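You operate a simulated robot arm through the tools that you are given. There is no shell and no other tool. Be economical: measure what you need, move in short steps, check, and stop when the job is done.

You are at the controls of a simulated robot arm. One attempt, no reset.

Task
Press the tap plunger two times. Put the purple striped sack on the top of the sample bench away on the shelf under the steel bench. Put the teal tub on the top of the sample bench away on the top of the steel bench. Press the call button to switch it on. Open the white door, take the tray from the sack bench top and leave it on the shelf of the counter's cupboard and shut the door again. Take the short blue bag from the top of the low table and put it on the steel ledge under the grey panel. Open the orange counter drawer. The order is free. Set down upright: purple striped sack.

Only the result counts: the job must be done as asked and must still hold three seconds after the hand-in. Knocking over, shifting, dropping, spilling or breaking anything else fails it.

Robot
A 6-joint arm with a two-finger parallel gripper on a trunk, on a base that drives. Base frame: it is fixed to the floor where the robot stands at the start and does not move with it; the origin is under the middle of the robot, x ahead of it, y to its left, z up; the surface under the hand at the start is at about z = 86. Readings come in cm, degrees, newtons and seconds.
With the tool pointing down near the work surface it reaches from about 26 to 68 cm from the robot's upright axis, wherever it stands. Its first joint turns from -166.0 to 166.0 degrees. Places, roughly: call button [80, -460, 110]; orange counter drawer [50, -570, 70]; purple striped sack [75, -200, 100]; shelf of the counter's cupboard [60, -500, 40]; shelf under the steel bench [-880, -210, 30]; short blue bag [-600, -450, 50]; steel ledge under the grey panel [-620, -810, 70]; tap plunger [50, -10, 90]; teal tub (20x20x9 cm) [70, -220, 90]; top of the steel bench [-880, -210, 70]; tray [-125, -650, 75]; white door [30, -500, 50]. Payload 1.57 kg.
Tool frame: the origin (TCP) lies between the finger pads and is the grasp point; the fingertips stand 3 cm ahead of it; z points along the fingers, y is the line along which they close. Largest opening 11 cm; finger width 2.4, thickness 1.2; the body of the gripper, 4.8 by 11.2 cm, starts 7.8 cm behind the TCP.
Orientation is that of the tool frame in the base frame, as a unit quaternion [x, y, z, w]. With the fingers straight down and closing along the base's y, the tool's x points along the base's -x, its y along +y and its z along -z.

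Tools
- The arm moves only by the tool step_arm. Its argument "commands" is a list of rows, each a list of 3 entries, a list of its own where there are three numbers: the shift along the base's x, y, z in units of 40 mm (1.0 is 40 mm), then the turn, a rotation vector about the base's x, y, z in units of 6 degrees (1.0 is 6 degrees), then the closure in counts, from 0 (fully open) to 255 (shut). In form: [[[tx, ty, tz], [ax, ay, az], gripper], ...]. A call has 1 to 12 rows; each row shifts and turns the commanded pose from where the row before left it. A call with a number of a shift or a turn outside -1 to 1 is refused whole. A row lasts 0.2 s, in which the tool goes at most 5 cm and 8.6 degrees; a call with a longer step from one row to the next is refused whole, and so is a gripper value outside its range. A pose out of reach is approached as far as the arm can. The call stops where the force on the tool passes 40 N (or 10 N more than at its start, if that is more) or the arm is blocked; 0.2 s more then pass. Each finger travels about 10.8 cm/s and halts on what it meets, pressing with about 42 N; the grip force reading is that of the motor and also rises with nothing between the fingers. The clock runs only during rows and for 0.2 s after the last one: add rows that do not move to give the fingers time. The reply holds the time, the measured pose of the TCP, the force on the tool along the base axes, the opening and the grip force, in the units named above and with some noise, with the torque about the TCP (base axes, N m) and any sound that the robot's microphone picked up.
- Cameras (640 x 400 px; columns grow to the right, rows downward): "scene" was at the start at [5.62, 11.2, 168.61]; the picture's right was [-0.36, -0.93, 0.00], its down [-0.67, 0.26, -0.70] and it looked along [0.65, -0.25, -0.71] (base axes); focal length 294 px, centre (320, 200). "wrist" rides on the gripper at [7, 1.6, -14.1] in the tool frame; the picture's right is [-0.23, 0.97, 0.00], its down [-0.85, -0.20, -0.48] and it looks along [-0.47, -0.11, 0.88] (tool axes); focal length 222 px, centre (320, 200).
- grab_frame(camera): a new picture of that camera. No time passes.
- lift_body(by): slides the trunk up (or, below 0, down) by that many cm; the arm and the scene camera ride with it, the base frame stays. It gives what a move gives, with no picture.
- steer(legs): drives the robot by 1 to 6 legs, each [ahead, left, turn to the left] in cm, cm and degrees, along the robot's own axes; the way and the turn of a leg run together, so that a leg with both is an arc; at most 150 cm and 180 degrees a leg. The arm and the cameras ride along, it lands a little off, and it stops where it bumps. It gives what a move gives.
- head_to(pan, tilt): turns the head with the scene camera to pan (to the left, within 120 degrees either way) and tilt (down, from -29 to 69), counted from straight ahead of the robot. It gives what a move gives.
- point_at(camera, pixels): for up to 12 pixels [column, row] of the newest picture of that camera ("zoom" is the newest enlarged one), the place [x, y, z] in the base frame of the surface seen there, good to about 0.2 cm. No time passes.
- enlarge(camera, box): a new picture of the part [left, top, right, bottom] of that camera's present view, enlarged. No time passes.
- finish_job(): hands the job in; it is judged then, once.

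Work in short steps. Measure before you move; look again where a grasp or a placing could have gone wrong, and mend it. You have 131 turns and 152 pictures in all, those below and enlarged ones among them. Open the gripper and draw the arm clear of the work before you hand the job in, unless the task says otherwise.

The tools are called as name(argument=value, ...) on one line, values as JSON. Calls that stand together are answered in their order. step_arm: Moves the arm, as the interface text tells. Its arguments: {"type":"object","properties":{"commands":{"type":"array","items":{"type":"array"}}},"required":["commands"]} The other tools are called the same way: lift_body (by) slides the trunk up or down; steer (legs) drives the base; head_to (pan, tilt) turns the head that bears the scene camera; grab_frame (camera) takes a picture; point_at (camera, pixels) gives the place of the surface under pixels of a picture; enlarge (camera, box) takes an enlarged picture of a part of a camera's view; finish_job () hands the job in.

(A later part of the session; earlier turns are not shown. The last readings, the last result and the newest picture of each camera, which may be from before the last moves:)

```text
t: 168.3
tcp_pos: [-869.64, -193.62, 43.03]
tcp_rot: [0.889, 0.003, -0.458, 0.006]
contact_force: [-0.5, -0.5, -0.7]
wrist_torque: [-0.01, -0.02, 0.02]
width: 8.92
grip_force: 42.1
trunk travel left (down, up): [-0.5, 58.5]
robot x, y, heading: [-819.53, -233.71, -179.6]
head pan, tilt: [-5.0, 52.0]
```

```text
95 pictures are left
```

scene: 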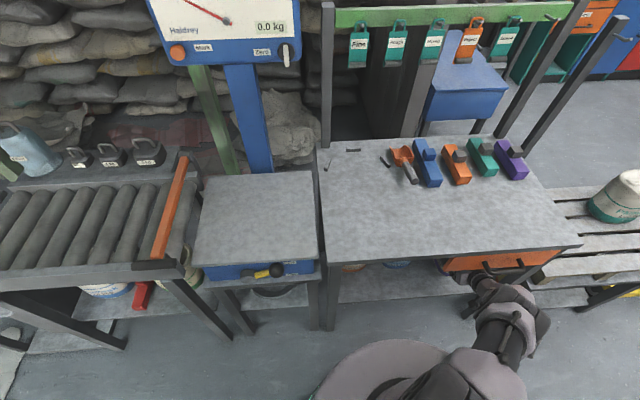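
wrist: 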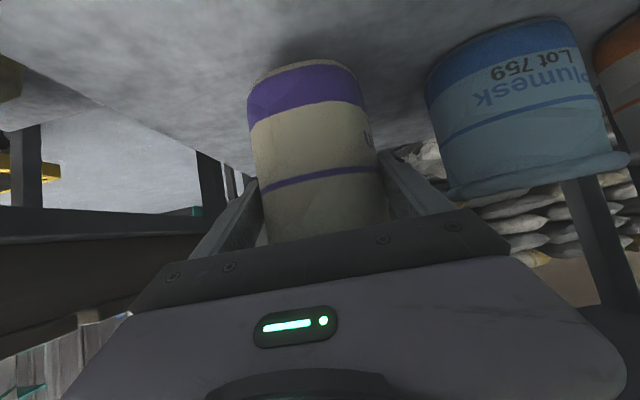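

The sack is under the bench right of the blue pot. I lower it 3 cm gently.

step_arm(commands=[[[0, 0, -0.4], [0, 0, 0], 125], [[0, 0, -0.25], [0, 0, 0], 125], [[0, 0, -0.05], [0, 0, 0], 125], [[0, 0, -0.05], [0, 0, 0], 125], [[0, 0, 0], [0, 0, 0], 125]])

```text
t: 169.5
tcp_pos: [-869.04, -194.57, 41.91]
tcp_rot: [0.889, 0.002, -0.457, 0.005]
contact_force: [-0.3, 0.7, -1.0]
wrist_torque: [-0.01, -0.02, 0.03]
width: 8.9
grip_force: 42.6
out of reach, approached as far as the arm can: row 1, 2, 4
trunk travel left (down, up): [-0.5, 58.5]
robot x, y, heading: [-819.67, -233.13, -179.3]
head pan, tilt: [-5.0, 52.0]
```

Arm nearly stretched at z 41.9. I lower the trunk the last 0.5, shift the base 3.5 cm right and counter with the arm to shorten the reach.

lift_body(by=-0.5)

steer(legs=[[0, -3.5, 0]])

step_arm(commands=[[[0.1, -0.5, 0], [0, 0, 0], 125], [[0.1, -0.2, -0.15], [0, 0, 0], 125], [[0, 0, -0.15], [0, 0, 0], 125], [[0, 0, -0.05], [0, 0, 0], 125], [[0, 0, 0], [0, 0, 0], 125]])

```text
t: 170.0
tcp_pos: [-869.06, -194.5, 41.33]
tcp_rot: [0.889, 0.001, -0.457, 0.004]
contact_force: [0.4, -0.1, -0.3]
wrist_torque: [-0.01, 0.0, -0.01]
width: 8.94
grip_force: 42.2
trunk travel left (down, up): [0.0, 59.0]
robot x, y, heading: [-819.85, -233.75, -179.4]
head pan, tilt: [-5.0, 52.0]
```

```text
t: 170.9
tcp_pos: [-869.04, -191.1, 41.29]
tcp_rot: [0.889, 0.002, -0.458, 0.005]
contact_force: [0.4, 0.4, -0.5]
wrist_torque: [0.01, 0.02, -0.01]
width: 8.93
grip_force: 42.0
trunk travel left (down, up): [0.0, 59.0]
robot x, y, heading: [-820.01, -230.12, -179.7]
head pan, tilt: [-5.0, 52.0]
```

```text
t: 172.1
tcp_pos: [-868.28, -193.92, 39.95]
tcp_rot: [0.89, 0.002, -0.456, 0.005]
contact_force: [0.8, 1.0, -0.1]
wrist_torque: [0.0, -0.05, 0.02]
width: 8.91
grip_force: 41.8
trunk travel left (down, up): [0.0, 59.0]
robot x, y, heading: [-819.83, -230.32, -179.6]
head pan, tilt: [-5.0, 52.0]
```

At expected contact height. I press 2 mm more and check the wrist view, then release.

step_arm(commands=[[[0, 0, -0.05], [0, 0, 0], 125], [[0, 0, 0], [0, 0, 0], 125]])

grab_frame(camera="wrist")

```text
t: 172.7
tcp_pos: [-868.27, -193.96, 40.03]
tcp_rot: [0.889, 0.002, -0.458, 0.005]
contact_force: [2.3, -2.7, 16.8]
wrist_torque: [0.29, 0.22, 0.03]
width: 8.94
grip_force: 42.2
trunk travel left (down, up): [0.0, 59.0]
robot x, y, heading: [-819.88, -229.57, -179.7]
head pan, tilt: [-5.0, 52.0]
```

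```text
94 pictures are left
```

wrist: 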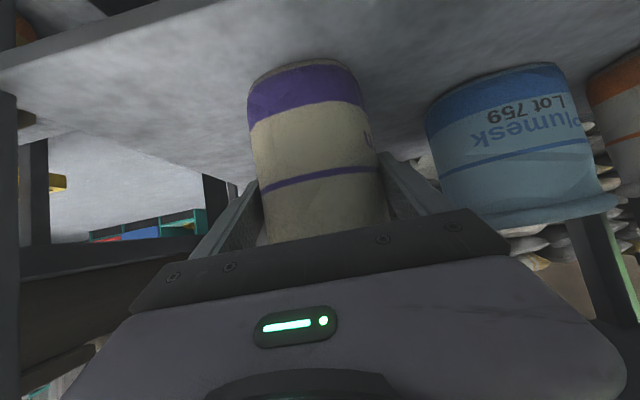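

Contact with the shelf (16.8 N upward). I ease up a hair and open the fingers.

step_arm(commands=[[[0, 0, 0.04], [0, 0, 0], 110], [[0, 0, 0], [0, 0, 0], 60], [[0, 0, 0], [0, 0, 0], 20], [[0, 0, 0], [0, 0, 0], 0], [[0, 0, 0], [0, 0, 0], 0]])

steer(legs=[[-12, 0, 0], [-14, 0, 0]])

grab_frame(camera="wrist")

grab_frame(camera="scene")

```text
t: 173.9
tcp_pos: [-868.18, -193.95, 39.95]
tcp_rot: [0.889, 0.002, -0.458, 0.005]
contact_force: [0.2, 0.2, 0.0]
wrist_torque: [0.01, 0.02, -0.01]
width: 11.0
grip_force: 0.0
trunk travel left (down, up): [0.0, 59.0]
robot x, y, heading: [-819.82, -229.91, -179.6]
head pan, tilt: [-5.0, 52.0]
```

```text
t: 176.1
tcp_pos: [-842.29, -193.82, 39.95]
tcp_rot: [0.889, 0.002, -0.458, 0.006]
contact_force: [1.5, 0.2, -0.1]
wrist_torque: [0.01, 0.01, -0.02]
width: 10.97
grip_force: 0.1
trunk travel left (down, up): [0.0, 59.0]
robot x, y, heading: [-794.05, -229.85, -179.2]
head pan, tilt: [-5.0, 52.0]
```

```text
93 pictures are left
```

wrist: 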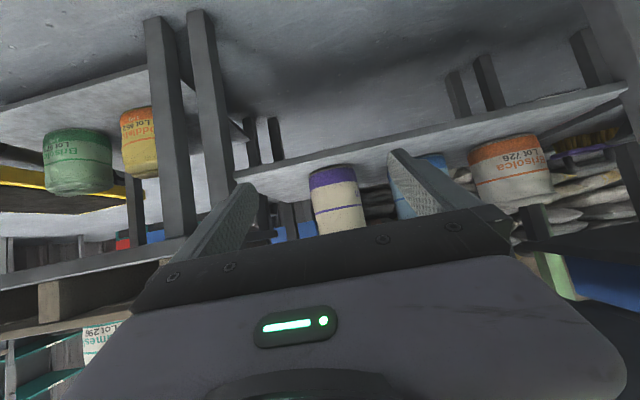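

```text
92 pictures are left
```

scene: 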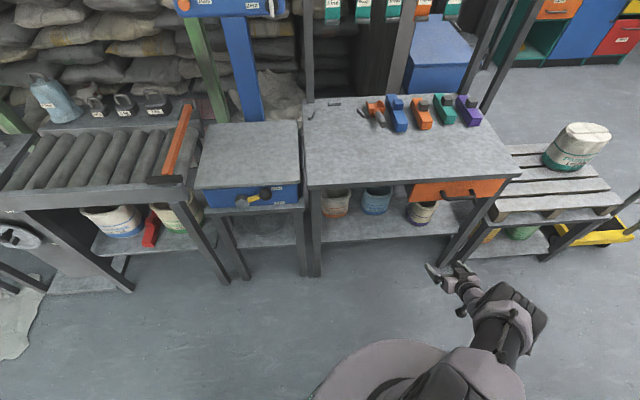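

The sack stands upright on the shelf, right of the blue pot. Now I restore the trunk and bring the arm back to a tool-down carry pose.

lift_body(by=27.5)

step_arm(commands=[[[0.2, -0.15, 0.9], [0, 0, 0], 0], [[0.2, -0.15, 0.9], [0, 0, 0], 0], [[0.2, -0.15, 0.9], [0, 0, 0], 0], [[0.2, -0.15, 0.9], [0, -0.5, 0], 0], [[0.2, -0.15, 0.9], [0, -1, 0], 0], [[0.2, -0.15, 0.9], [0, -1, 0], 0], [[0.2, -0.15, 0.9], [0, -1, 0], 0], [[0.2, -0.15, 0.9], [0, -1, 0], 0], [[0.2, -0.15, 0.9], [0, -1, 0], 0], [[0.2, -0.15, 0.9], [0, -1, 0], 0], [[0, 0, 0.5], [0, -1, 0], 0], [[0, 0, 0], [0, -1, 0], 0]])

grab_frame(camera="scene")

```text
t: 178.8
tcp_pos: [-842.28, -193.6, 67.37]
tcp_rot: [0.889, 0.002, -0.457, 0.005]
contact_force: [0.4, 0.5, 0.1]
wrist_torque: [0.0, 0.0, 0.02]
width: 11.01
grip_force: 0.1
trunk travel left (down, up): [-27.5, 31.5]
robot x, y, heading: [-793.97, -229.26, -179.8]
head pan, tilt: [-5.0, 52.0]
```

```text
t: 181.4
tcp_pos: [-837.6, -194.99, 103.84]
tcp_rot: [1.0, 0.0, -0.029, 0.005]
contact_force: [-0.9, -0.1, 0.1]
wrist_torque: [-0.01, -0.02, 0.0]
width: 11.0
grip_force: 0.2
out of reach, approached as far as the arm can: row 1, 2, 3, 4
trunk travel left (down, up): [-27.5, 31.5]
robot x, y, heading: [-794.04, -229.15, -179.5]
head pan, tilt: [-5.0, 52.0]
```

```text
91 pictures are left
```

scene: 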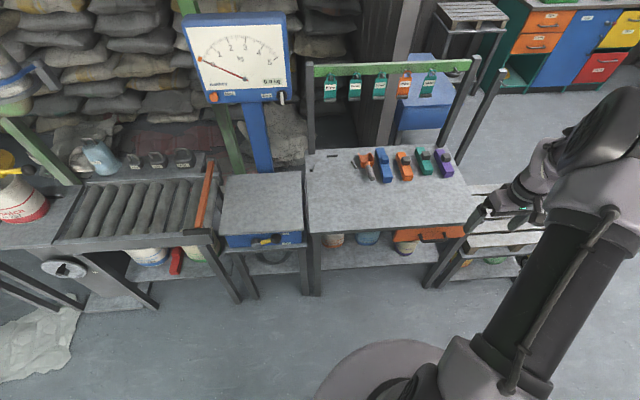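

Tool points down again. I center the arm ahead and raise it.

step_arm(commands=[[[0, -0.8, 0.5], [0, -0.5, 0], 0], [[0, -0.8, 0.5], [0, 0, 0], 0], [[0, -0.8, 0.5], [0, 0, 0], 0], [[0, -0.8, 0.5], [0, 0, 0], 0], [[0, -0.8, 0.5], [0, 0, 0], 0], [[0, -0.8, 0.5], [0, 0, 0], 0], [[0.1, -0.8, 0.5], [0, 0, 0], 0], [[0.1, -0.8, 0.5], [0, 0, 0], 0], [[0.1, -0.8, 0.5], [0, 0, 0], 0], [[0.1, -0.8, 0.5], [0, 0, 0], 0], [[0, 0, 0], [0, 0, 0], 0]])

head_to(pan=115, tilt=30)

grab_frame(camera="scene")

```text
t: 183.8
tcp_pos: [-835.87, -226.9, 123.93]
tcp_rot: [1.0, -0.001, -0.004, 0.006]
contact_force: [-0.4, 0.1, 0.3]
wrist_torque: [-0.01, 0.01, -0.01]
width: 11.0
grip_force: 0.1
trunk travel left (down, up): [-27.5, 31.5]
robot x, y, heading: [-793.6, -229.56, -179.3]
head pan, tilt: [-5.0, 52.0]
```

```text
t: 185.8
tcp_pos: [-835.88, -226.95, 123.98]
tcp_rot: [1.0, 0.0, -0.003, 0.007]
contact_force: [0.3, 0.3, -0.3]
wrist_torque: [0.03, -0.01, -0.03]
width: 11.01
grip_force: 0.1
trunk travel left (down, up): [-27.5, 31.5]
robot x, y, heading: [-794.14, -229.62, -179.6]
head pan, tilt: [115.0, 30.0]
```

```text
90 pictures are left
```

scene: 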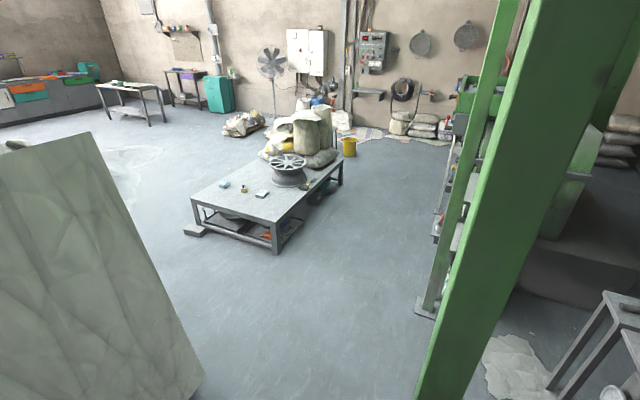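

I see the low table ([265,190]), the grey panel with ledge ([372,60]/[370,92]), and the gap between big bag and green column. I measure and zoom for the blue bag.

point_at(camera="scene", pixels=[[205, 375], [415, 395], [195, 200], [275, 225], [340, 165], [370, 92], [357, 92], [383, 93], [372, 50], [350, 150], [420, 310], [275, 255]])

enlarge(camera="scene", box=[180, 80, 400, 260])

enlarge(camera="scene", box=[320, 10, 460, 150])

```text
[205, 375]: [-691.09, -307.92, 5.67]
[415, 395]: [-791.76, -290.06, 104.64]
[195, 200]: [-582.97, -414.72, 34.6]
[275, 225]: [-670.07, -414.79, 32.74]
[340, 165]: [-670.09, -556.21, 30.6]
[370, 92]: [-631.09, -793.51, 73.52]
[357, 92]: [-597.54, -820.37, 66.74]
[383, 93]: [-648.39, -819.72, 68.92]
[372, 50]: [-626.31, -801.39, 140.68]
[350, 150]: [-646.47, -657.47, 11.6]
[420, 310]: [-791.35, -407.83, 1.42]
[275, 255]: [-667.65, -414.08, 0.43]
```

```text
2.22 times, centred on (290, 170) of scene
```

zoom: 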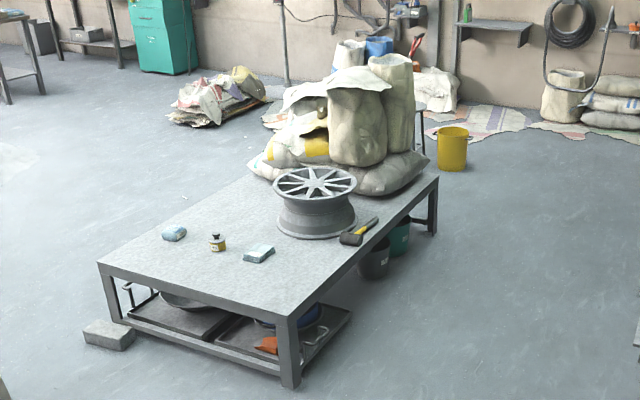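

```text
2.86 times, centred on (390, 80) of scene
```

zoom: 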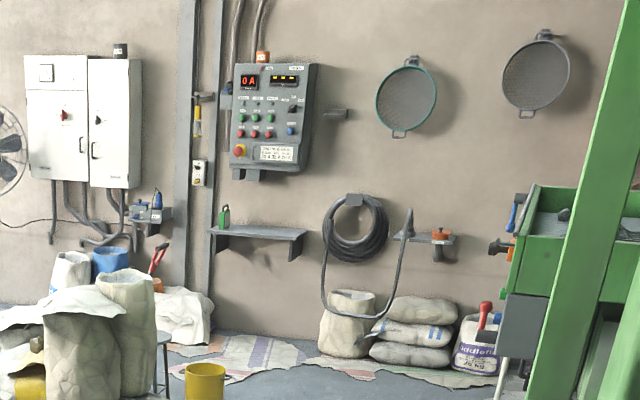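

I locate the two small bluish items on the table top.

point_at(camera="scene", pixels=[[224, 185], [262, 194], [244, 189], [288, 178], [307, 187]])

enlarge(camera="scene", box=[205, 160, 325, 220])

```text
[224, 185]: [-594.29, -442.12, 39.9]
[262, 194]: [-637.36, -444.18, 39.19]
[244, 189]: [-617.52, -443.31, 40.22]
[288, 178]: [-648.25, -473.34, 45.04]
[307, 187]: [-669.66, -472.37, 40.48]
```

```text
5.33 times, centred on (265, 190) of scene
```

zoom: 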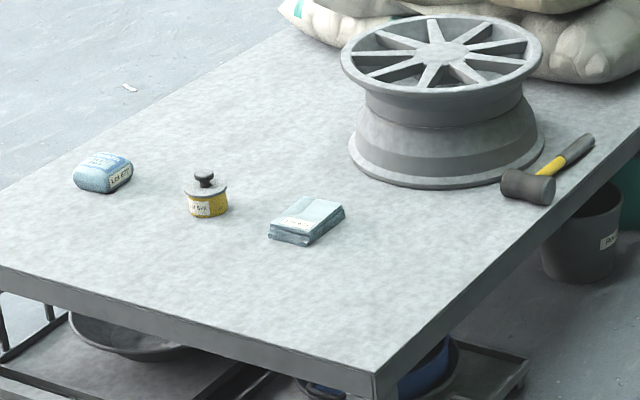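

The short bag is at (-594,-442). I check the brick and floor on the table's +x side, and pull the arm in for the narrow passage.

point_at(camera="scene", pixels=[[193, 230], [185, 232], [150, 200], [100, 140], [160, 150], [120, 130], [150, 260], [190, 310], [110, 160]])

step_arm(commands=[[[0.7, 0, 0], [0, 0, 0], 0], [[0.7, 0, 0], [0, 0, 0], 0], [[0.7, 0, 0], [0, 0, 0], 0], [[0.5, 0, 0], [0, 0, 0], 0], [[0, 0, 0], [0, 0, 0], 0]])

```text
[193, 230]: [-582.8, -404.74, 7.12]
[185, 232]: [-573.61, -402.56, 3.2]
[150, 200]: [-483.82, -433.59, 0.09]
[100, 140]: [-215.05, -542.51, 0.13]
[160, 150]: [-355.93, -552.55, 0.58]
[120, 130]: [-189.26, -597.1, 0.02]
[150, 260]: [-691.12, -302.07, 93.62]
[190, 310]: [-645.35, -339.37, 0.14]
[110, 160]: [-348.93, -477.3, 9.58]
```

```text
t: 187.0
tcp_pos: [-825.37, -227.13, 123.78]
tcp_rot: [1.0, 0.0, -0.003, 0.007]
contact_force: [-0.7, -0.5, -0.9]
wrist_torque: [0.0, 0.0, 0.03]
width: 10.99
grip_force: 0.2
trunk travel left (down, up): [-27.5, 31.5]
robot x, y, heading: [-793.63, -229.57, -179.6]
head pan, tilt: [115.0, 30.0]
```

Path clear. I drive: back to x≈-736, left to y≈-358, back to x≈-525, left to y≈-442.

steer(legs=[[-57.5, 0, -0.4], [0, 128, 0], [-110, 0, 0], [-101, 0, 0], [0, 84, 0]])

head_to(pan=0, tilt=50)

grab_frame(camera="scene")

```text
t: 210.4
tcp_pos: [-557.72, -437.01, 123.78]
tcp_rot: [1.0, -0.01, -0.004, 0.007]
contact_force: [0.4, -0.5, -0.6]
wrist_torque: [0.01, -0.02, -0.01]
width: 11.01
grip_force: 0.1
trunk travel left (down, up): [-27.5, 31.5]
robot x, y, heading: [-526.45, -440.26, 179.1]
head pan, tilt: [115.0, 30.0]
```

```text
t: 212.4
tcp_pos: [-557.79, -436.96, 123.86]
tcp_rot: [1.0, -0.011, -0.004, 0.006]
contact_force: [-0.1, 0.3, 0.2]
wrist_torque: [0.01, 0.0, 0.01]
width: 11.03
grip_force: 0.1
trunk travel left (down, up): [-27.5, 31.5]
robot x, y, heading: [-526.36, -440.29, 179.4]
head pan, tilt: [0.0, 50.0]
```

```text
86 pictures are left
```

scene: 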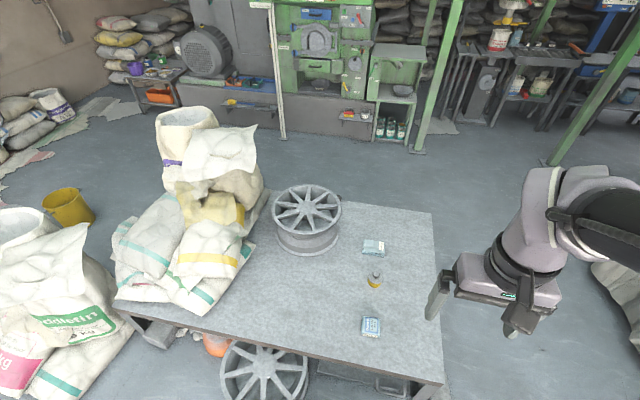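

I zoom on the two blue items and measure the near one and the table edge.

enlarge(camera="scene", box=[335, 225, 415, 350])

point_at(camera="scene", pixels=[[371, 318], [363, 320], [380, 322], [371, 335], [365, 242], [384, 244], [373, 255], [400, 370], [440, 385], [300, 355], [260, 350]])

```text
3.20 times, centred on (375, 288) of scene
```

zoom: 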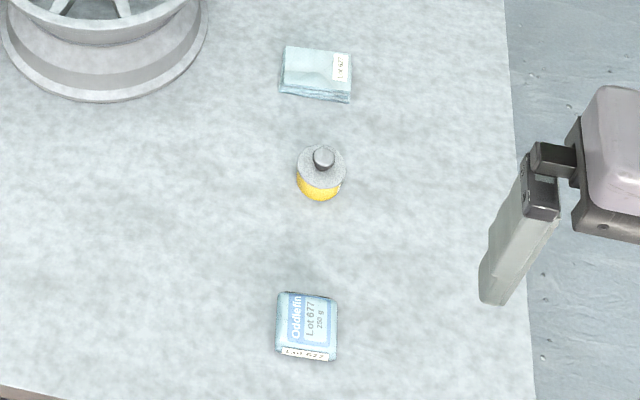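

```text
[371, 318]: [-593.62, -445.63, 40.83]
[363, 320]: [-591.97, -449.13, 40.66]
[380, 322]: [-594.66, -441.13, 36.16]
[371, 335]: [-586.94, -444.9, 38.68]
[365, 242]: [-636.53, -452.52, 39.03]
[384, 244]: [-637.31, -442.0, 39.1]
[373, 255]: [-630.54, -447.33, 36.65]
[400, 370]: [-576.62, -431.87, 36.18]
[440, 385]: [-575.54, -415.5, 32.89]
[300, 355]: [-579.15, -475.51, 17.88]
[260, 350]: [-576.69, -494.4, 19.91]
```

The blue bag (label "250 g", Lot 677) is the near one. I get its precise footprint.

point_at(camera="zoom", pixels=[[279, 300], [279, 340], [336, 305], [334, 345], [300, 294], [330, 296], [285, 350], [328, 357], [305, 325], [305, 358]])

lift_body(by=-27.4)

steer(legs=[[16, 0, 0]])

```text
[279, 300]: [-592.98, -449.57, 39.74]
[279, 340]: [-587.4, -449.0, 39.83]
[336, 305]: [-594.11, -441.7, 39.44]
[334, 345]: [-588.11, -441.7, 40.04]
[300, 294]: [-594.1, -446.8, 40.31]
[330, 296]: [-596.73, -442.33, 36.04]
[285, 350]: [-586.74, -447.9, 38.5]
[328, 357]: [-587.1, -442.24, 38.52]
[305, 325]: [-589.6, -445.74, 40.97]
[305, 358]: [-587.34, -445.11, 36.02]
```

```text
t: 215.2
tcp_pos: [-557.66, -436.91, 96.3]
tcp_rot: [1.0, -0.011, -0.003, 0.006]
contact_force: [-0.7, 0.7, -0.5]
wrist_torque: [-0.01, -0.01, 0.03]
width: 11.01
grip_force: 0.0
trunk travel left (down, up): [-0.1, 58.9]
robot x, y, heading: [-526.29, -440.29, 179.2]
head pan, tilt: [0.0, 50.0]
```

```text
t: 216.6
tcp_pos: [-573.85, -436.9, 96.44]
tcp_rot: [1.0, -0.008, -0.004, 0.007]
contact_force: [1.2, -0.8, 0.4]
wrist_torque: [0.01, -0.02, 0.0]
width: 10.98
grip_force: 0.0
trunk travel left (down, up): [-0.1, 58.9]
robot x, y, heading: [-542.13, -440.45, 179.6]
head pan, tilt: [0.0, 50.0]
```

Bag centre (-590.7,-445.6), ~8 wide in y. I move above and descend part way.

step_arm(commands=[[[-0.9, -0.45, 0], [0, 0, 0], 0], [[-0.9, -0.45, 0], [0, 0, 0], 0], [[-0.9, -0.45, 0], [0, 0, 0], 0], [[-0.9, -0.45, 0], [0, 0, 0], 0], [[-0.62, -0.37, -0.5], [0, 0, 0], 0], [[0, 0, -1], [0, 0, 0], 0], [[0, 0, -1], [0, 0, 0], 0], [[0, 0, -1], [0, 0, 0], 0], [[0, 0, -1], [0, 0, 0], 0], [[0, 0, -1], [0, 0, 0], 0], [[0, 0, -1], [0, 0, 0], 0], [[0, 0, -1], [0, 0, 0], 0]])

step_arm(commands=[[[0, 0, -1], [0, 0, 0], 0], [[0, 0, -1], [0, 0, 0], 0], [[0, 0, -1], [0, 0, 0], 0], [[0, 0, -0.5], [0, 0, 0], 0], [[0, 0, 0], [0, 0, 0], 0]])

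grab_frame(camera="wrist")

```text
t: 219.2
tcp_pos: [-590.96, -445.53, 66.43]
tcp_rot: [1.0, -0.009, -0.004, 0.006]
contact_force: [0.8, 0.2, -0.1]
wrist_torque: [0.01, -0.01, -0.02]
width: 11.0
grip_force: 0.1
trunk travel left (down, up): [-0.1, 58.9]
robot x, y, heading: [-542.74, -439.92, 179.5]
head pan, tilt: [0.0, 50.0]
```

```text
t: 220.4
tcp_pos: [-590.89, -445.49, 52.41]
tcp_rot: [1.0, -0.009, -0.003, 0.006]
contact_force: [0.4, 0.6, -0.8]
wrist_torque: [-0.02, 0.01, 0.0]
width: 11.0
grip_force: 0.1
trunk travel left (down, up): [-0.1, 58.9]
robot x, y, heading: [-542.25, -439.88, 179.4]
head pan, tilt: [0.0, 50.0]
```

```text
84 pictures are left
```

wrist: 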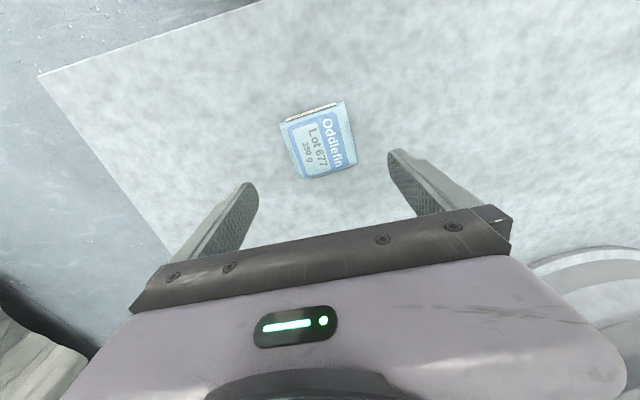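

Well aligned. I descend to z≈39.8 and grasp.

step_arm(commands=[[[0, 0, -0.9], [0, 0, 0], 0], [[0, 0, -0.9], [0, 0, 0], 0], [[0, 0, -0.9], [0, 0, 0], 0], [[0, 0, -0.45], [0, 0, 0], 0], [[0, 0, 0], [0, 0, 0], 40], [[0, 0, 0], [0, 0, 0], 100], [[0, 0, 0], [0, 0, 0], 160], [[0, 0, 0], [0, 0, 0], 160], [[0, 0, 0], [0, 0, 0], 160]])

step_arm(commands=[[[0, 0, 0.3], [0, 0, 0], 160], [[0, 0, 0.8], [0, 0, 0], 160], [[0, 0, 0.9], [0, 0, 0], 160], [[0, 0, 1], [0, 0, 0], 160], [[0, 0, 1], [0, 0, 0], 160], [[0, 0, 1], [0, 0, 0], 160], [[0, 0, 1], [0, 0, 0], 160], [[0, 0, 1], [0, 0, 0], 160], [[0, 0, 1], [0, 0, 0], 160], [[0, 0, 1], [0, 0, 0], 160], [[0, 0, 1], [0, 0, 0], 160], [[0, 0, 1], [0, 0, 0], 160]])

grab_frame(camera="scene")

```text
t: 222.4
tcp_pos: [-590.63, -445.58, 39.71]
tcp_rot: [1.0, -0.008, -0.003, 0.006]
contact_force: [-0.2, 0.6, 0.7]
wrist_torque: [0.03, 0.01, -0.01]
width: 8.31
grip_force: 42.6
trunk travel left (down, up): [-0.1, 58.9]
robot x, y, heading: [-542.53, -440.23, 179.6]
head pan, tilt: [0.0, 50.0]
```

```text
t: 225.0
tcp_pos: [-590.49, -445.63, 83.58]
tcp_rot: [1.0, -0.008, -0.004, 0.006]
contact_force: [-0.4, 0.0, -2.9]
wrist_torque: [0.0, -0.01, -0.01]
width: 8.31
grip_force: 41.9
trunk travel left (down, up): [-0.1, 58.9]
robot x, y, heading: [-542.0, -439.95, 179.6]
head pan, tilt: [0.0, 50.0]
```

```text
83 pictures are left
```

scene: 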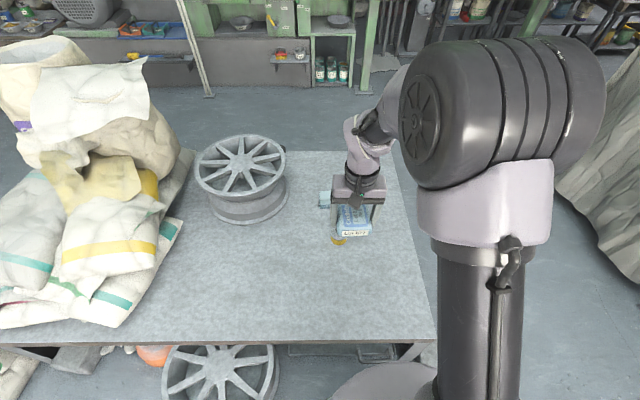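

Bag is held (≈0.3 kg). I raise the trunk, pull in the arm, and drive round the table: back, right to y≈-360, ahead to x≈-725, turn to face -y.

step_arm(commands=[[[0.8, 0.2, 0.5], [0, 0, 0], 160], [[0.8, 0.2, 0.5], [0, 0, 0], 160], [[0.8, 0.2, 0.5], [0, 0, 0], 160], [[0.8, 0.2, 0.5], [0, 0, 0], 160], [[0.6, 0, 0.5], [0, 0, 0], 160], [[0, 0, 0], [0, 0, 0], 160]])

lift_body(by=27)

steer(legs=[[-17, 0, 0], [0, -80, 0], [100, 0, 0], [100, 0, 0], [0, 0, 90]])

head_to(pan=0, tilt=22)

grab_frame(camera="scene")

```text
t: 226.4
tcp_pos: [-575.22, -442.52, 93.71]
tcp_rot: [1.0, -0.009, -0.003, 0.006]
contact_force: [-0.4, 0.2, -3.1]
wrist_torque: [-0.02, -0.01, -0.02]
width: 8.31
grip_force: 42.1
trunk travel left (down, up): [-0.1, 58.9]
robot x, y, heading: [-542.18, -440.1, 179.7]
head pan, tilt: [0.0, 50.0]
```

```text
t: 229.1
tcp_pos: [-575.33, -442.54, 120.56]
tcp_rot: [1.0, -0.008, -0.003, 0.005]
contact_force: [-0.5, -0.1, -1.6]
wrist_torque: [0.0, 0.0, 0.0]
width: 8.26
grip_force: 42.1
trunk travel left (down, up): [-27.1, 31.9]
robot x, y, heading: [-542.2, -440.34, 179.3]
head pan, tilt: [0.0, 50.0]
```

```text
t: 247.8
tcp_pos: [-721.76, -391.89, 120.74]
tcp_rot: [0.716, 0.698, 0.001, 0.008]
contact_force: [1.1, -0.7, -2.1]
wrist_torque: [-0.02, -0.01, 0.0]
width: 8.18
grip_force: 41.6
trunk travel left (down, up): [-27.1, 31.9]
robot x, y, heading: [-724.16, -358.89, -90.9]
head pan, tilt: [0.0, 50.0]
```

```text
t: 248.7
tcp_pos: [-721.75, -391.95, 120.66]
tcp_rot: [0.715, 0.699, 0.002, 0.007]
contact_force: [0.0, -0.9, -2.8]
wrist_torque: [0.02, 0.03, 0.06]
width: 8.18
grip_force: 42.6
trunk travel left (down, up): [-27.1, 31.9]
robot x, y, heading: [-724.25, -359.56, -90.9]
head pan, tilt: [0.0, 22.0]
```

```text
82 pictures are left
```

scene: 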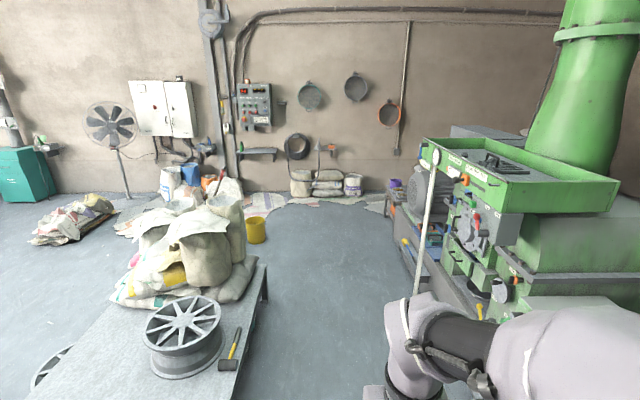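

I measure the corridor and the ledge region.

point_at(camera="scene", pixels=[[410, 290], [395, 225], [400, 255], [268, 290], [256, 240], [258, 152], [240, 153], [276, 152], [300, 190], [240, 195], [340, 197], [425, 180]])

enlarge(camera="scene", box=[200, 70, 320, 210])

```text
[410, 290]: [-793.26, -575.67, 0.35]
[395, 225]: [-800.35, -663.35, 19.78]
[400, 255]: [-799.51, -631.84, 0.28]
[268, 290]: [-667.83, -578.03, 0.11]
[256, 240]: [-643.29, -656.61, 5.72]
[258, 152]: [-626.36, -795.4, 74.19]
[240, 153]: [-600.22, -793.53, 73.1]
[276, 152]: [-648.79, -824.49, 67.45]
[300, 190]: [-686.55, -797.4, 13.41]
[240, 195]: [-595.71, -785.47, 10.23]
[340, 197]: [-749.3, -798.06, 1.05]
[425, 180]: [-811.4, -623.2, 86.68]
```

```text
2.86 times, centred on (260, 140) of scene
```

zoom: 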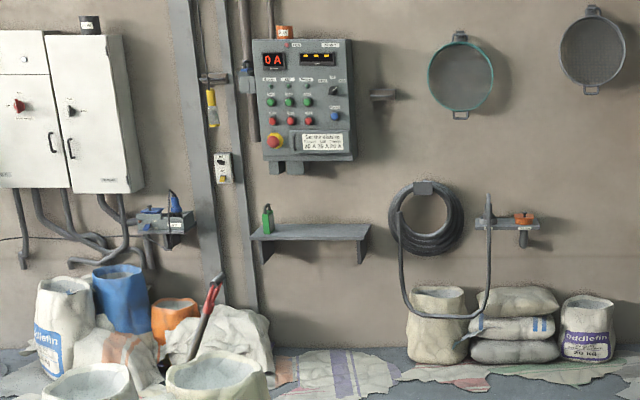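

Ledge: x -604…-650, z≈74, front y≈-793; the panel above protrudes to y≈-801. I drive along x≈-724 to y≈-735, then sideways left to x≈-630.

steer(legs=[[0, 0, 0.9], [150, 0, 0], [150, 0, 0], [72, 0, 0], [0, 94, 0]])

head_to(pan=0, tilt=40)

grab_frame(camera="scene")

```text
t: 271.7
tcp_pos: [-632.69, -769.03, 120.71]
tcp_rot: [0.712, 0.702, 0.001, 0.008]
contact_force: [-0.1, 0.2, -2.9]
wrist_torque: [-0.03, 0.01, 0.0]
width: 8.14
grip_force: 41.6
trunk travel left (down, up): [-27.1, 31.9]
robot x, y, heading: [-635.52, -736.21, -90.5]
head pan, tilt: [0.0, 22.0]
```

```text
t: 272.5
tcp_pos: [-632.86, -769.17, 120.64]
tcp_rot: [0.713, 0.701, 0.002, 0.007]
contact_force: [-0.9, -0.6, -2.2]
wrist_torque: [-0.01, 0.0, 0.01]
width: 8.2
grip_force: 42.1
trunk travel left (down, up): [-27.1, 31.9]
robot x, y, heading: [-635.15, -736.31, -90.5]
head pan, tilt: [0.0, 40.0]
```

```text
80 pictures are left
```

scene: 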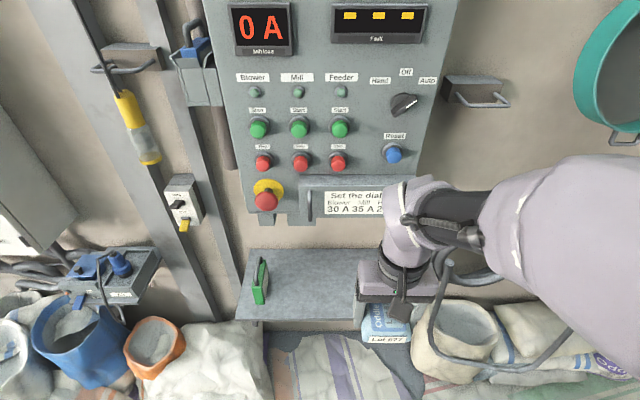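

point_at(camera="scene", pixels=[[255, 252], [240, 315], [300, 318], [345, 318], [300, 285], [340, 255], [300, 254], [265, 200], [285, 220], [330, 210], [245, 205], [260, 300]])

```text
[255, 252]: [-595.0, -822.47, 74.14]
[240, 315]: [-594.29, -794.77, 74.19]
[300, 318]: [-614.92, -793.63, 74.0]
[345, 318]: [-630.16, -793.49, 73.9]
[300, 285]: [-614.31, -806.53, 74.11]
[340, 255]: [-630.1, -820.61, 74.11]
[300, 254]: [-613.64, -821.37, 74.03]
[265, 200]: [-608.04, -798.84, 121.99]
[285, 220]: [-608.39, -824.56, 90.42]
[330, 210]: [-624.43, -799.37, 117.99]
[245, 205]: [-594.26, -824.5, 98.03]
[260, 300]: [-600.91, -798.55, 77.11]
```

Panel bottom is at about z 114, front y≈-799; ledge z 74.1, depth -793.5…-822. I measure how high my wrist stands above the TCP.

point_at(camera="scene", pixels=[[400, 185], [388, 195], [410, 200], [400, 260], [380, 268], [440, 195], [390, 335], [362, 338], [410, 340], [385, 345]])

```text
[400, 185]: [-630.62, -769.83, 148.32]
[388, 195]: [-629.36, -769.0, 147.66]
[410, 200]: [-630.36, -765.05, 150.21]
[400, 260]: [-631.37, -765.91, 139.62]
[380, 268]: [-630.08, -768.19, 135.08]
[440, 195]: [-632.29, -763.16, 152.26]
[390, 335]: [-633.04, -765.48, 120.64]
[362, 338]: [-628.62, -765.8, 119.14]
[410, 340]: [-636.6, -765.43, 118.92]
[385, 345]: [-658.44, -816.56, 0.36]
```

Wrist top is ~30 cm above TCP, so at TCP z≈80 it passes under the panel (114). I go 6 cm ahead, lower trunk 10 cm, lower the bag to TCP z≈80 in front of the ledge.

steer(legs=[[6, 0, 0]])

lift_body(by=-10)

step_arm(commands=[[[0.2, 0, -0.9], [0, 0, 0], 160], [[0.2, 0, -0.9], [0, 0, 0], 160], [[0.2, 0, -0.9], [0, 0, 0], 160], [[0.2, 0, -0.9], [0, 0, 0], 160], [[0.2, 0, -0.9], [0, 0, 0], 160], [[0, 0, -0.9], [0, 0, 0], 160], [[0, 0, -0.9], [0, 0, 0], 160], [[0, 0, -0.9], [0, 0, 0], 160], [[0, 0, -0.45], [0, 0, 0], 160], [[0, 0, 0], [0, 0, 0], 160]])

grab_frame(camera="scene")

```text
t: 273.5
tcp_pos: [-632.88, -775.16, 120.71]
tcp_rot: [0.712, 0.702, 0.002, 0.006]
contact_force: [-0.1, 0.6, -2.4]
wrist_torque: [0.04, 0.03, -0.01]
width: 8.18
grip_force: 42.0
trunk travel left (down, up): [-27.1, 31.9]
robot x, y, heading: [-635.81, -742.02, -90.4]
head pan, tilt: [0.0, 40.0]
```

```text
t: 274.8
tcp_pos: [-632.84, -775.02, 110.79]
tcp_rot: [0.712, 0.702, 0.002, 0.006]
contact_force: [0.7, 0.1, -2.5]
wrist_torque: [0.03, -0.02, -0.01]
width: 8.17
grip_force: 41.9
trunk travel left (down, up): [-17.1, 41.9]
robot x, y, heading: [-634.88, -742.01, -90.3]
head pan, tilt: [0.0, 40.0]
```

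```text
t: 277.0
tcp_pos: [-628.71, -775.12, 80.14]
tcp_rot: [0.712, 0.702, 0.002, 0.007]
contact_force: [-0.3, 0.4, -2.4]
wrist_torque: [0.0, 0.04, -0.02]
width: 8.15
grip_force: 42.1
out of reach, approached as far as the arm can: row 8
trunk travel left (down, up): [-17.1, 41.9]
robot x, y, heading: [-635.07, -741.7, -90.5]
head pan, tilt: [0.0, 40.0]
```

```text
79 pictures are left
```

scene: 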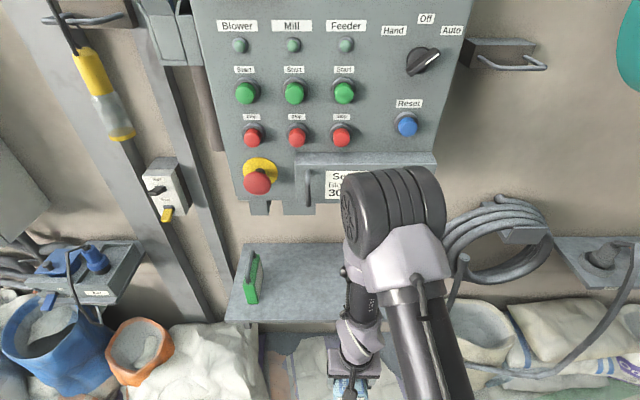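

The elbow leans forward now; I check its distance from the panel front.

point_at(camera="scene", pixels=[[350, 220], [380, 185], [420, 175], [440, 200], [370, 370], [362, 300], [350, 385]])

```text
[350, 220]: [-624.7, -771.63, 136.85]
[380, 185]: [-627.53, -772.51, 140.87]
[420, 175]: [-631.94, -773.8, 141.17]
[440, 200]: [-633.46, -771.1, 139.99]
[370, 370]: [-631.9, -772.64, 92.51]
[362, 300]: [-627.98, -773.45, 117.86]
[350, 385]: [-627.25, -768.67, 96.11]
```

Elbow has room. I move the bag forward over the ledge to y≈-799.5 at constant height.

step_arm(commands=[[[0, -0.7, 0], [0, 0, 0], 160], [[0, -0.9, 0], [0, 0, 0], 160], [[0, -0.9, 0], [0, 0, 0], 160], [[0, -0.9, 0], [0, 0, 0], 160], [[0, -0.9, 0], [0, 0, 0], 160], [[0, -0.9, 0], [0, 0, 0], 160], [[0, -0.9, 0], [0, 0, 0], 160], [[0, 0, 0], [0, 0, 0], 160]])

grab_frame(camera="scene")

```text
t: 278.8
tcp_pos: [-628.71, -798.81, 79.98]
tcp_rot: [0.712, 0.702, 0.002, 0.007]
contact_force: [0.6, 0.4, -2.4]
wrist_torque: [0.0, 0.0, -0.03]
width: 8.16
grip_force: 42.2
out of reach, approached as far as the arm can: row 1
trunk travel left (down, up): [-17.1, 41.9]
robot x, y, heading: [-635.27, -741.85, -90.5]
head pan, tilt: [0.0, 40.0]
```

```text
78 pictures are left
```

scene: 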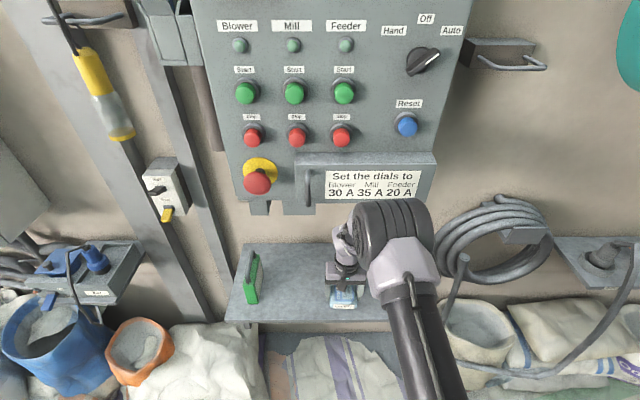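

Over the ledge. I move 1.2 cm deeper and lower ~2.4 cm to contact.

step_arm(commands=[[[0, -0.3, -0.2], [0, 0, 0], 160], [[0, 0, -0.2], [0, 0, 0], 160], [[0, 0, -0.1], [0, 0, 0], 160], [[0, 0, -0.05], [0, 0, 0], 160], [[0, 0, 0], [0, 0, 0], 160]])

```text
t: 280.0
tcp_pos: [-628.75, -799.84, 77.76]
tcp_rot: [0.713, 0.702, 0.002, 0.007]
contact_force: [0.3, 0.2, -3.2]
wrist_torque: [0.0, -0.01, 0.04]
width: 8.18
grip_force: 42.0
trunk travel left (down, up): [-17.1, 41.9]
robot x, y, heading: [-635.3, -742.04, -90.8]
head pan, tilt: [0.0, 40.0]
```

step_arm(commands=[[[0, 0, -0.06], [0, 0, 0], 160], [[0, 0, 0], [0, 0, 0], 160], [[0, 0, 0], [0, 0, 0], 110], [[0, 0, 0], [0, 0, 0], 50], [[0, 0, 0], [0, 0, 0], 0], [[0, 0, 0], [0, 0, 0], 0]])

step_arm(commands=[[[0, 0, 0.4], [0, 0, 0], 0], [[0, 0.3, 0.5], [0, 0, 0], 0], [[0, 0.9, 0.3], [0, 0, 0], 0], [[0, 0.9, 0.3], [0, 0, 0], 0], [[0, 0.9, 0.3], [0, 0, 0], 0], [[0, 0.9, 0.3], [0, 0, 0], 0], [[0, 0.9, 0.8], [0, 0, 0], 0], [[0, 0.9, 0.9], [0, 0, 0], 0], [[0, 0.9, 0.9], [0, 0, 0], 0], [[0, 0, 0.9], [0, 0, 0], 0], [[0, 0, 0], [0, 0, 0], 0]])

grab_frame(camera="scene")

```text
t: 281.4
tcp_pos: [-628.71, -799.88, 77.67]
tcp_rot: [0.713, 0.701, 0.002, 0.006]
contact_force: [0.7, -0.6, 0.8]
wrist_torque: [0.0, -0.02, -0.02]
width: 11.0
grip_force: 0.0
trunk travel left (down, up): [-17.1, 41.9]
robot x, y, heading: [-635.56, -742.0, -90.5]
head pan, tilt: [0.0, 40.0]
```

```text
refused: row 8 steps farther than a row can; nothing moved
```

```text
77 pictures are left
```

scene: 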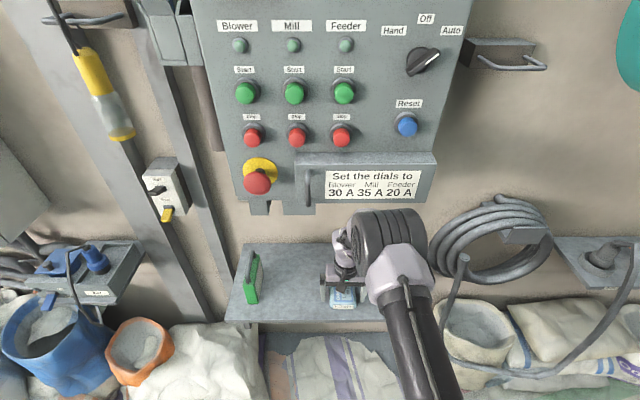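

Bag released on the ledge. I draw back: up 3 cm, then out, then up.

step_arm(commands=[[[0, 0, 0.35], [0, 0, 0], 0], [[0, 0.5, 0.35], [0, 0, 0], 0], [[0, 0.9, 0], [0, 0, 0], 0], [[0, 0.9, 0], [0, 0, 0], 0], [[0, 0.9, 0.2], [0, 0, 0], 0], [[0, 0.9, 0.4], [0, 0, 0], 0], [[0, 0.9, 0.7], [0, 0, 0], 0], [[0, 0.8, 0.8], [0, 0, 0], 0], [[0, 0.5, 0.9], [0, 0, 0], 0], [[0, 0, 0.9], [0, 0, 0], 0], [[0, 0, 0.9], [0, 0, 0], 0], [[0, 0, 0], [0, 0, 0], 0]])

grab_frame(camera="scene")

lift_body(by=10)

```text
t: 284.0
tcp_pos: [-628.73, -774.58, 99.47]
tcp_rot: [0.713, 0.701, 0.002, 0.007]
contact_force: [0.3, 0.3, 0.2]
wrist_torque: [-0.01, 0.01, -0.03]
width: 11.01
grip_force: 0.1
trunk travel left (down, up): [-17.1, 41.9]
robot x, y, heading: [-635.07, -741.66, -90.6]
head pan, tilt: [0.0, 40.0]
```

```text
76 pictures are left
```

scene: 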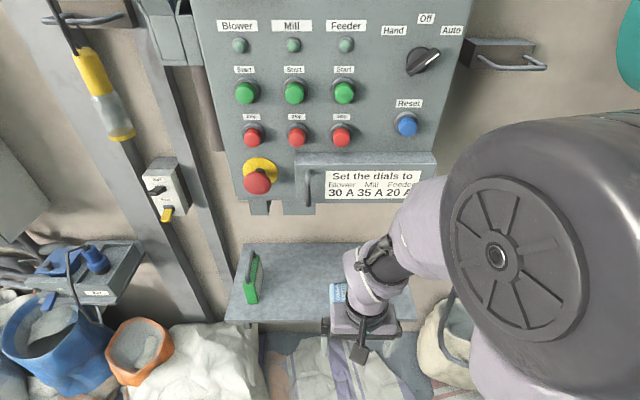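

```text
t: 285.3
tcp_pos: [-628.72, -774.53, 109.47]
tcp_rot: [0.713, 0.702, 0.002, 0.006]
contact_force: [0.0, 0.1, -0.3]
wrist_torque: [0.0, 0.0, -0.02]
width: 10.98
grip_force: 0.0
trunk travel left (down, up): [-27.1, 31.9]
robot x, y, heading: [-635.04, -742.07, -90.3]
head pan, tilt: [0.0, 40.0]
```

Bag rests on the ledge. Next the tray at (-125,-650): I turn to face +x and look at the way.

steer(legs=[[-8, 0, 0], [0, 0, 90]])

head_to(pan=10, tilt=25)

grab_frame(camera="scene")

point_at(camera="scene", pixels=[[320, 300], [320, 240], [320, 200], [250, 240], [200, 260], [400, 260], [450, 250], [380, 200], [280, 200], [320, 170]])

```text
t: 290.2
tcp_pos: [-602.93, -727.11, 109.56]
tcp_rot: [-0.001, 1.0, 0.006, 0.004]
contact_force: [-0.6, -0.1, -0.2]
wrist_torque: [0.02, 0.0, -0.02]
width: 11.02
grip_force: 0.0
trunk travel left (down, up): [-27.1, 31.9]
robot x, y, heading: [-635.73, -734.38, 0.7]
head pan, tilt: [0.0, 40.0]
```

```text
t: 291.0
tcp_pos: [-602.94, -727.2, 109.52]
tcp_rot: [-0.001, 1.0, 0.006, 0.004]
contact_force: [0.1, 0.3, 0.1]
wrist_torque: [-0.01, 0.0, 0.01]
width: 10.99
grip_force: 0.0
trunk travel left (down, up): [-27.1, 31.9]
robot x, y, heading: [-635.28, -734.39, 0.7]
head pan, tilt: [10.0, 25.0]
```

```text
75 pictures are left
```

scene: 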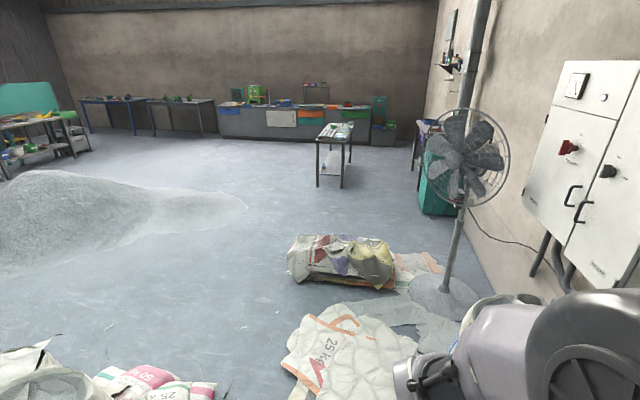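

```text
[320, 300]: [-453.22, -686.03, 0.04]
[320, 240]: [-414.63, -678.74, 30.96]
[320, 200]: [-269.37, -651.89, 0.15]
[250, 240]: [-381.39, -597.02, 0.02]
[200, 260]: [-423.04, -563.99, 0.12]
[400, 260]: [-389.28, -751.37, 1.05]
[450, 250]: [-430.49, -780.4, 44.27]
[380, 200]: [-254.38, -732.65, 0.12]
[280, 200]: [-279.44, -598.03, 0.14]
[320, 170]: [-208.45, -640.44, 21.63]
```

I measure the gap between pink sacks ([215,385]) and the flat sacks/bale.

point_at(camera="scene", pixels=[[217, 388], [160, 370], [283, 362], [290, 275], [290, 390], [250, 330], [245, 205], [325, 183], [350, 150], [150, 372], [45, 345], [290, 255]])

```text
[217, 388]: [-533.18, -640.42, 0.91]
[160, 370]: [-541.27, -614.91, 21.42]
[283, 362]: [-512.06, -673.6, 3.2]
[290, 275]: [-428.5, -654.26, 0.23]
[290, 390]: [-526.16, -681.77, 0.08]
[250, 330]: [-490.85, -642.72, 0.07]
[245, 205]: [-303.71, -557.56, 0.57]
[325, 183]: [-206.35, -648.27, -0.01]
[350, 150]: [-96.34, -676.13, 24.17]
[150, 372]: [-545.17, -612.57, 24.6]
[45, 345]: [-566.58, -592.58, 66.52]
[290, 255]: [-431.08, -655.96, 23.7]
```

The gap is too narrow, so I go back round the table the way I came, then down its east side between table and powder pile.

steer(legs=[[-88, 0, -0.7], [0, 150, 0], [0, 150, 0], [0, 74, 0], [104, 0, 0], [104, 0, 0]])

head_to(pan=-55, tilt=28)

grab_frame(camera="scene")

point_at(camera="scene", pixels=[[320, 300], [320, 250], [320, 220], [260, 240], [200, 240], [380, 240], [420, 260], [250, 200], [330, 190], [200, 300], [400, 210], [280, 180]])

```text
t: 323.4
tcp_pos: [-483.37, -356.53, 109.58]
tcp_rot: [0.002, 1.0, 0.006, 0.004]
contact_force: [0.1, 0.6, 0.3]
wrist_torque: [0.01, 0.0, 0.0]
width: 10.97
grip_force: 0.0
trunk travel left (down, up): [-27.1, 31.9]
robot x, y, heading: [-515.74, -363.32, 0.5]
head pan, tilt: [10.0, 25.0]
```

```text
t: 324.7
tcp_pos: [-483.53, -356.45, 109.47]
tcp_rot: [0.002, 1.0, 0.006, 0.004]
contact_force: [-0.4, -0.8, 0.4]
wrist_torque: [-0.01, 0.02, -0.02]
width: 11.03
grip_force: 0.0
trunk travel left (down, up): [-27.1, 31.9]
robot x, y, heading: [-515.95, -363.4, 0.4]
head pan, tilt: [-55.0, 28.0]
```

```text
74 pictures are left
```

scene: 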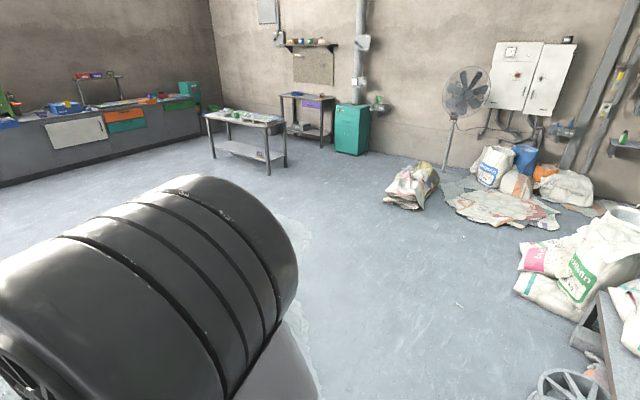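

```text
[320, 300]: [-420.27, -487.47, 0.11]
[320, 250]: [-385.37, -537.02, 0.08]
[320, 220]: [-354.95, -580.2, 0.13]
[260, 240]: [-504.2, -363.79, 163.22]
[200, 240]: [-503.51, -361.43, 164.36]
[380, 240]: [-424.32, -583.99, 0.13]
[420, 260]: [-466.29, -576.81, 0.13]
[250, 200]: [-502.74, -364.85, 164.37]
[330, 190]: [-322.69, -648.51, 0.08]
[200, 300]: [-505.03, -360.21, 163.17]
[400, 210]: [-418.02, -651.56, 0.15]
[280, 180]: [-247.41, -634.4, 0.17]
```

Floor is clear. I drive diagonally to (-440,-560) and then to (-302,-612).

steer(legs=[[36, -98, 0], [38, -98, 0], [138, -50, 0]])

head_to(pan=-5, tilt=22)

grab_frame(camera="scene")

enlarge(camera="scene", box=[240, 110, 420, 260])

```text
t: 342.1
tcp_pos: [-265.85, -600.31, 109.57]
tcp_rot: [0.008, 1.0, 0.006, 0.003]
contact_force: [0.0, -0.1, 0.5]
wrist_torque: [0.02, -0.01, -0.01]
width: 10.97
grip_force: 0.1
trunk travel left (down, up): [-27.1, 31.9]
robot x, y, heading: [-298.49, -606.52, -0.4]
head pan, tilt: [-55.0, 28.0]
```

```text
t: 343.2
tcp_pos: [-265.8, -600.31, 109.49]
tcp_rot: [0.008, 1.0, 0.006, 0.004]
contact_force: [-0.1, 0.6, -0.5]
wrist_torque: [0.0, 0.02, -0.01]
width: 11.02
grip_force: 0.0
trunk travel left (down, up): [-27.1, 31.9]
robot x, y, heading: [-298.2, -606.75, -0.7]
head pan, tilt: [-5.0, 22.0]
```

```text
73 pictures are left
```

scene: 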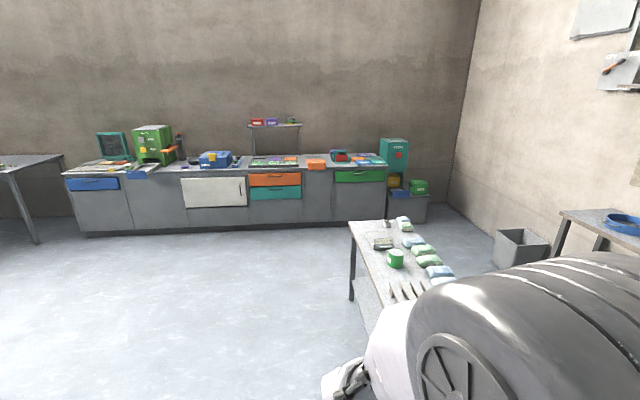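

```text
2.67 times, centred on (330, 185) of scene
```

zoom: 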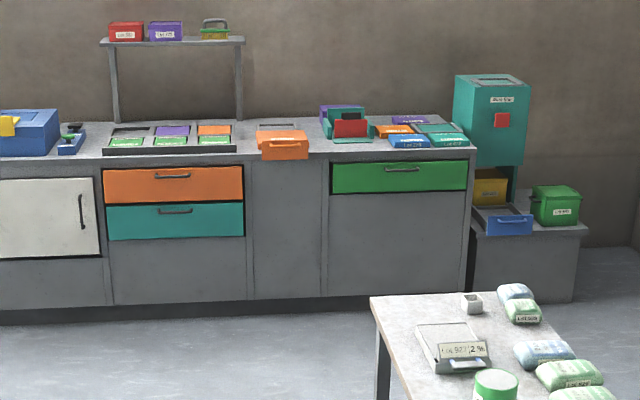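

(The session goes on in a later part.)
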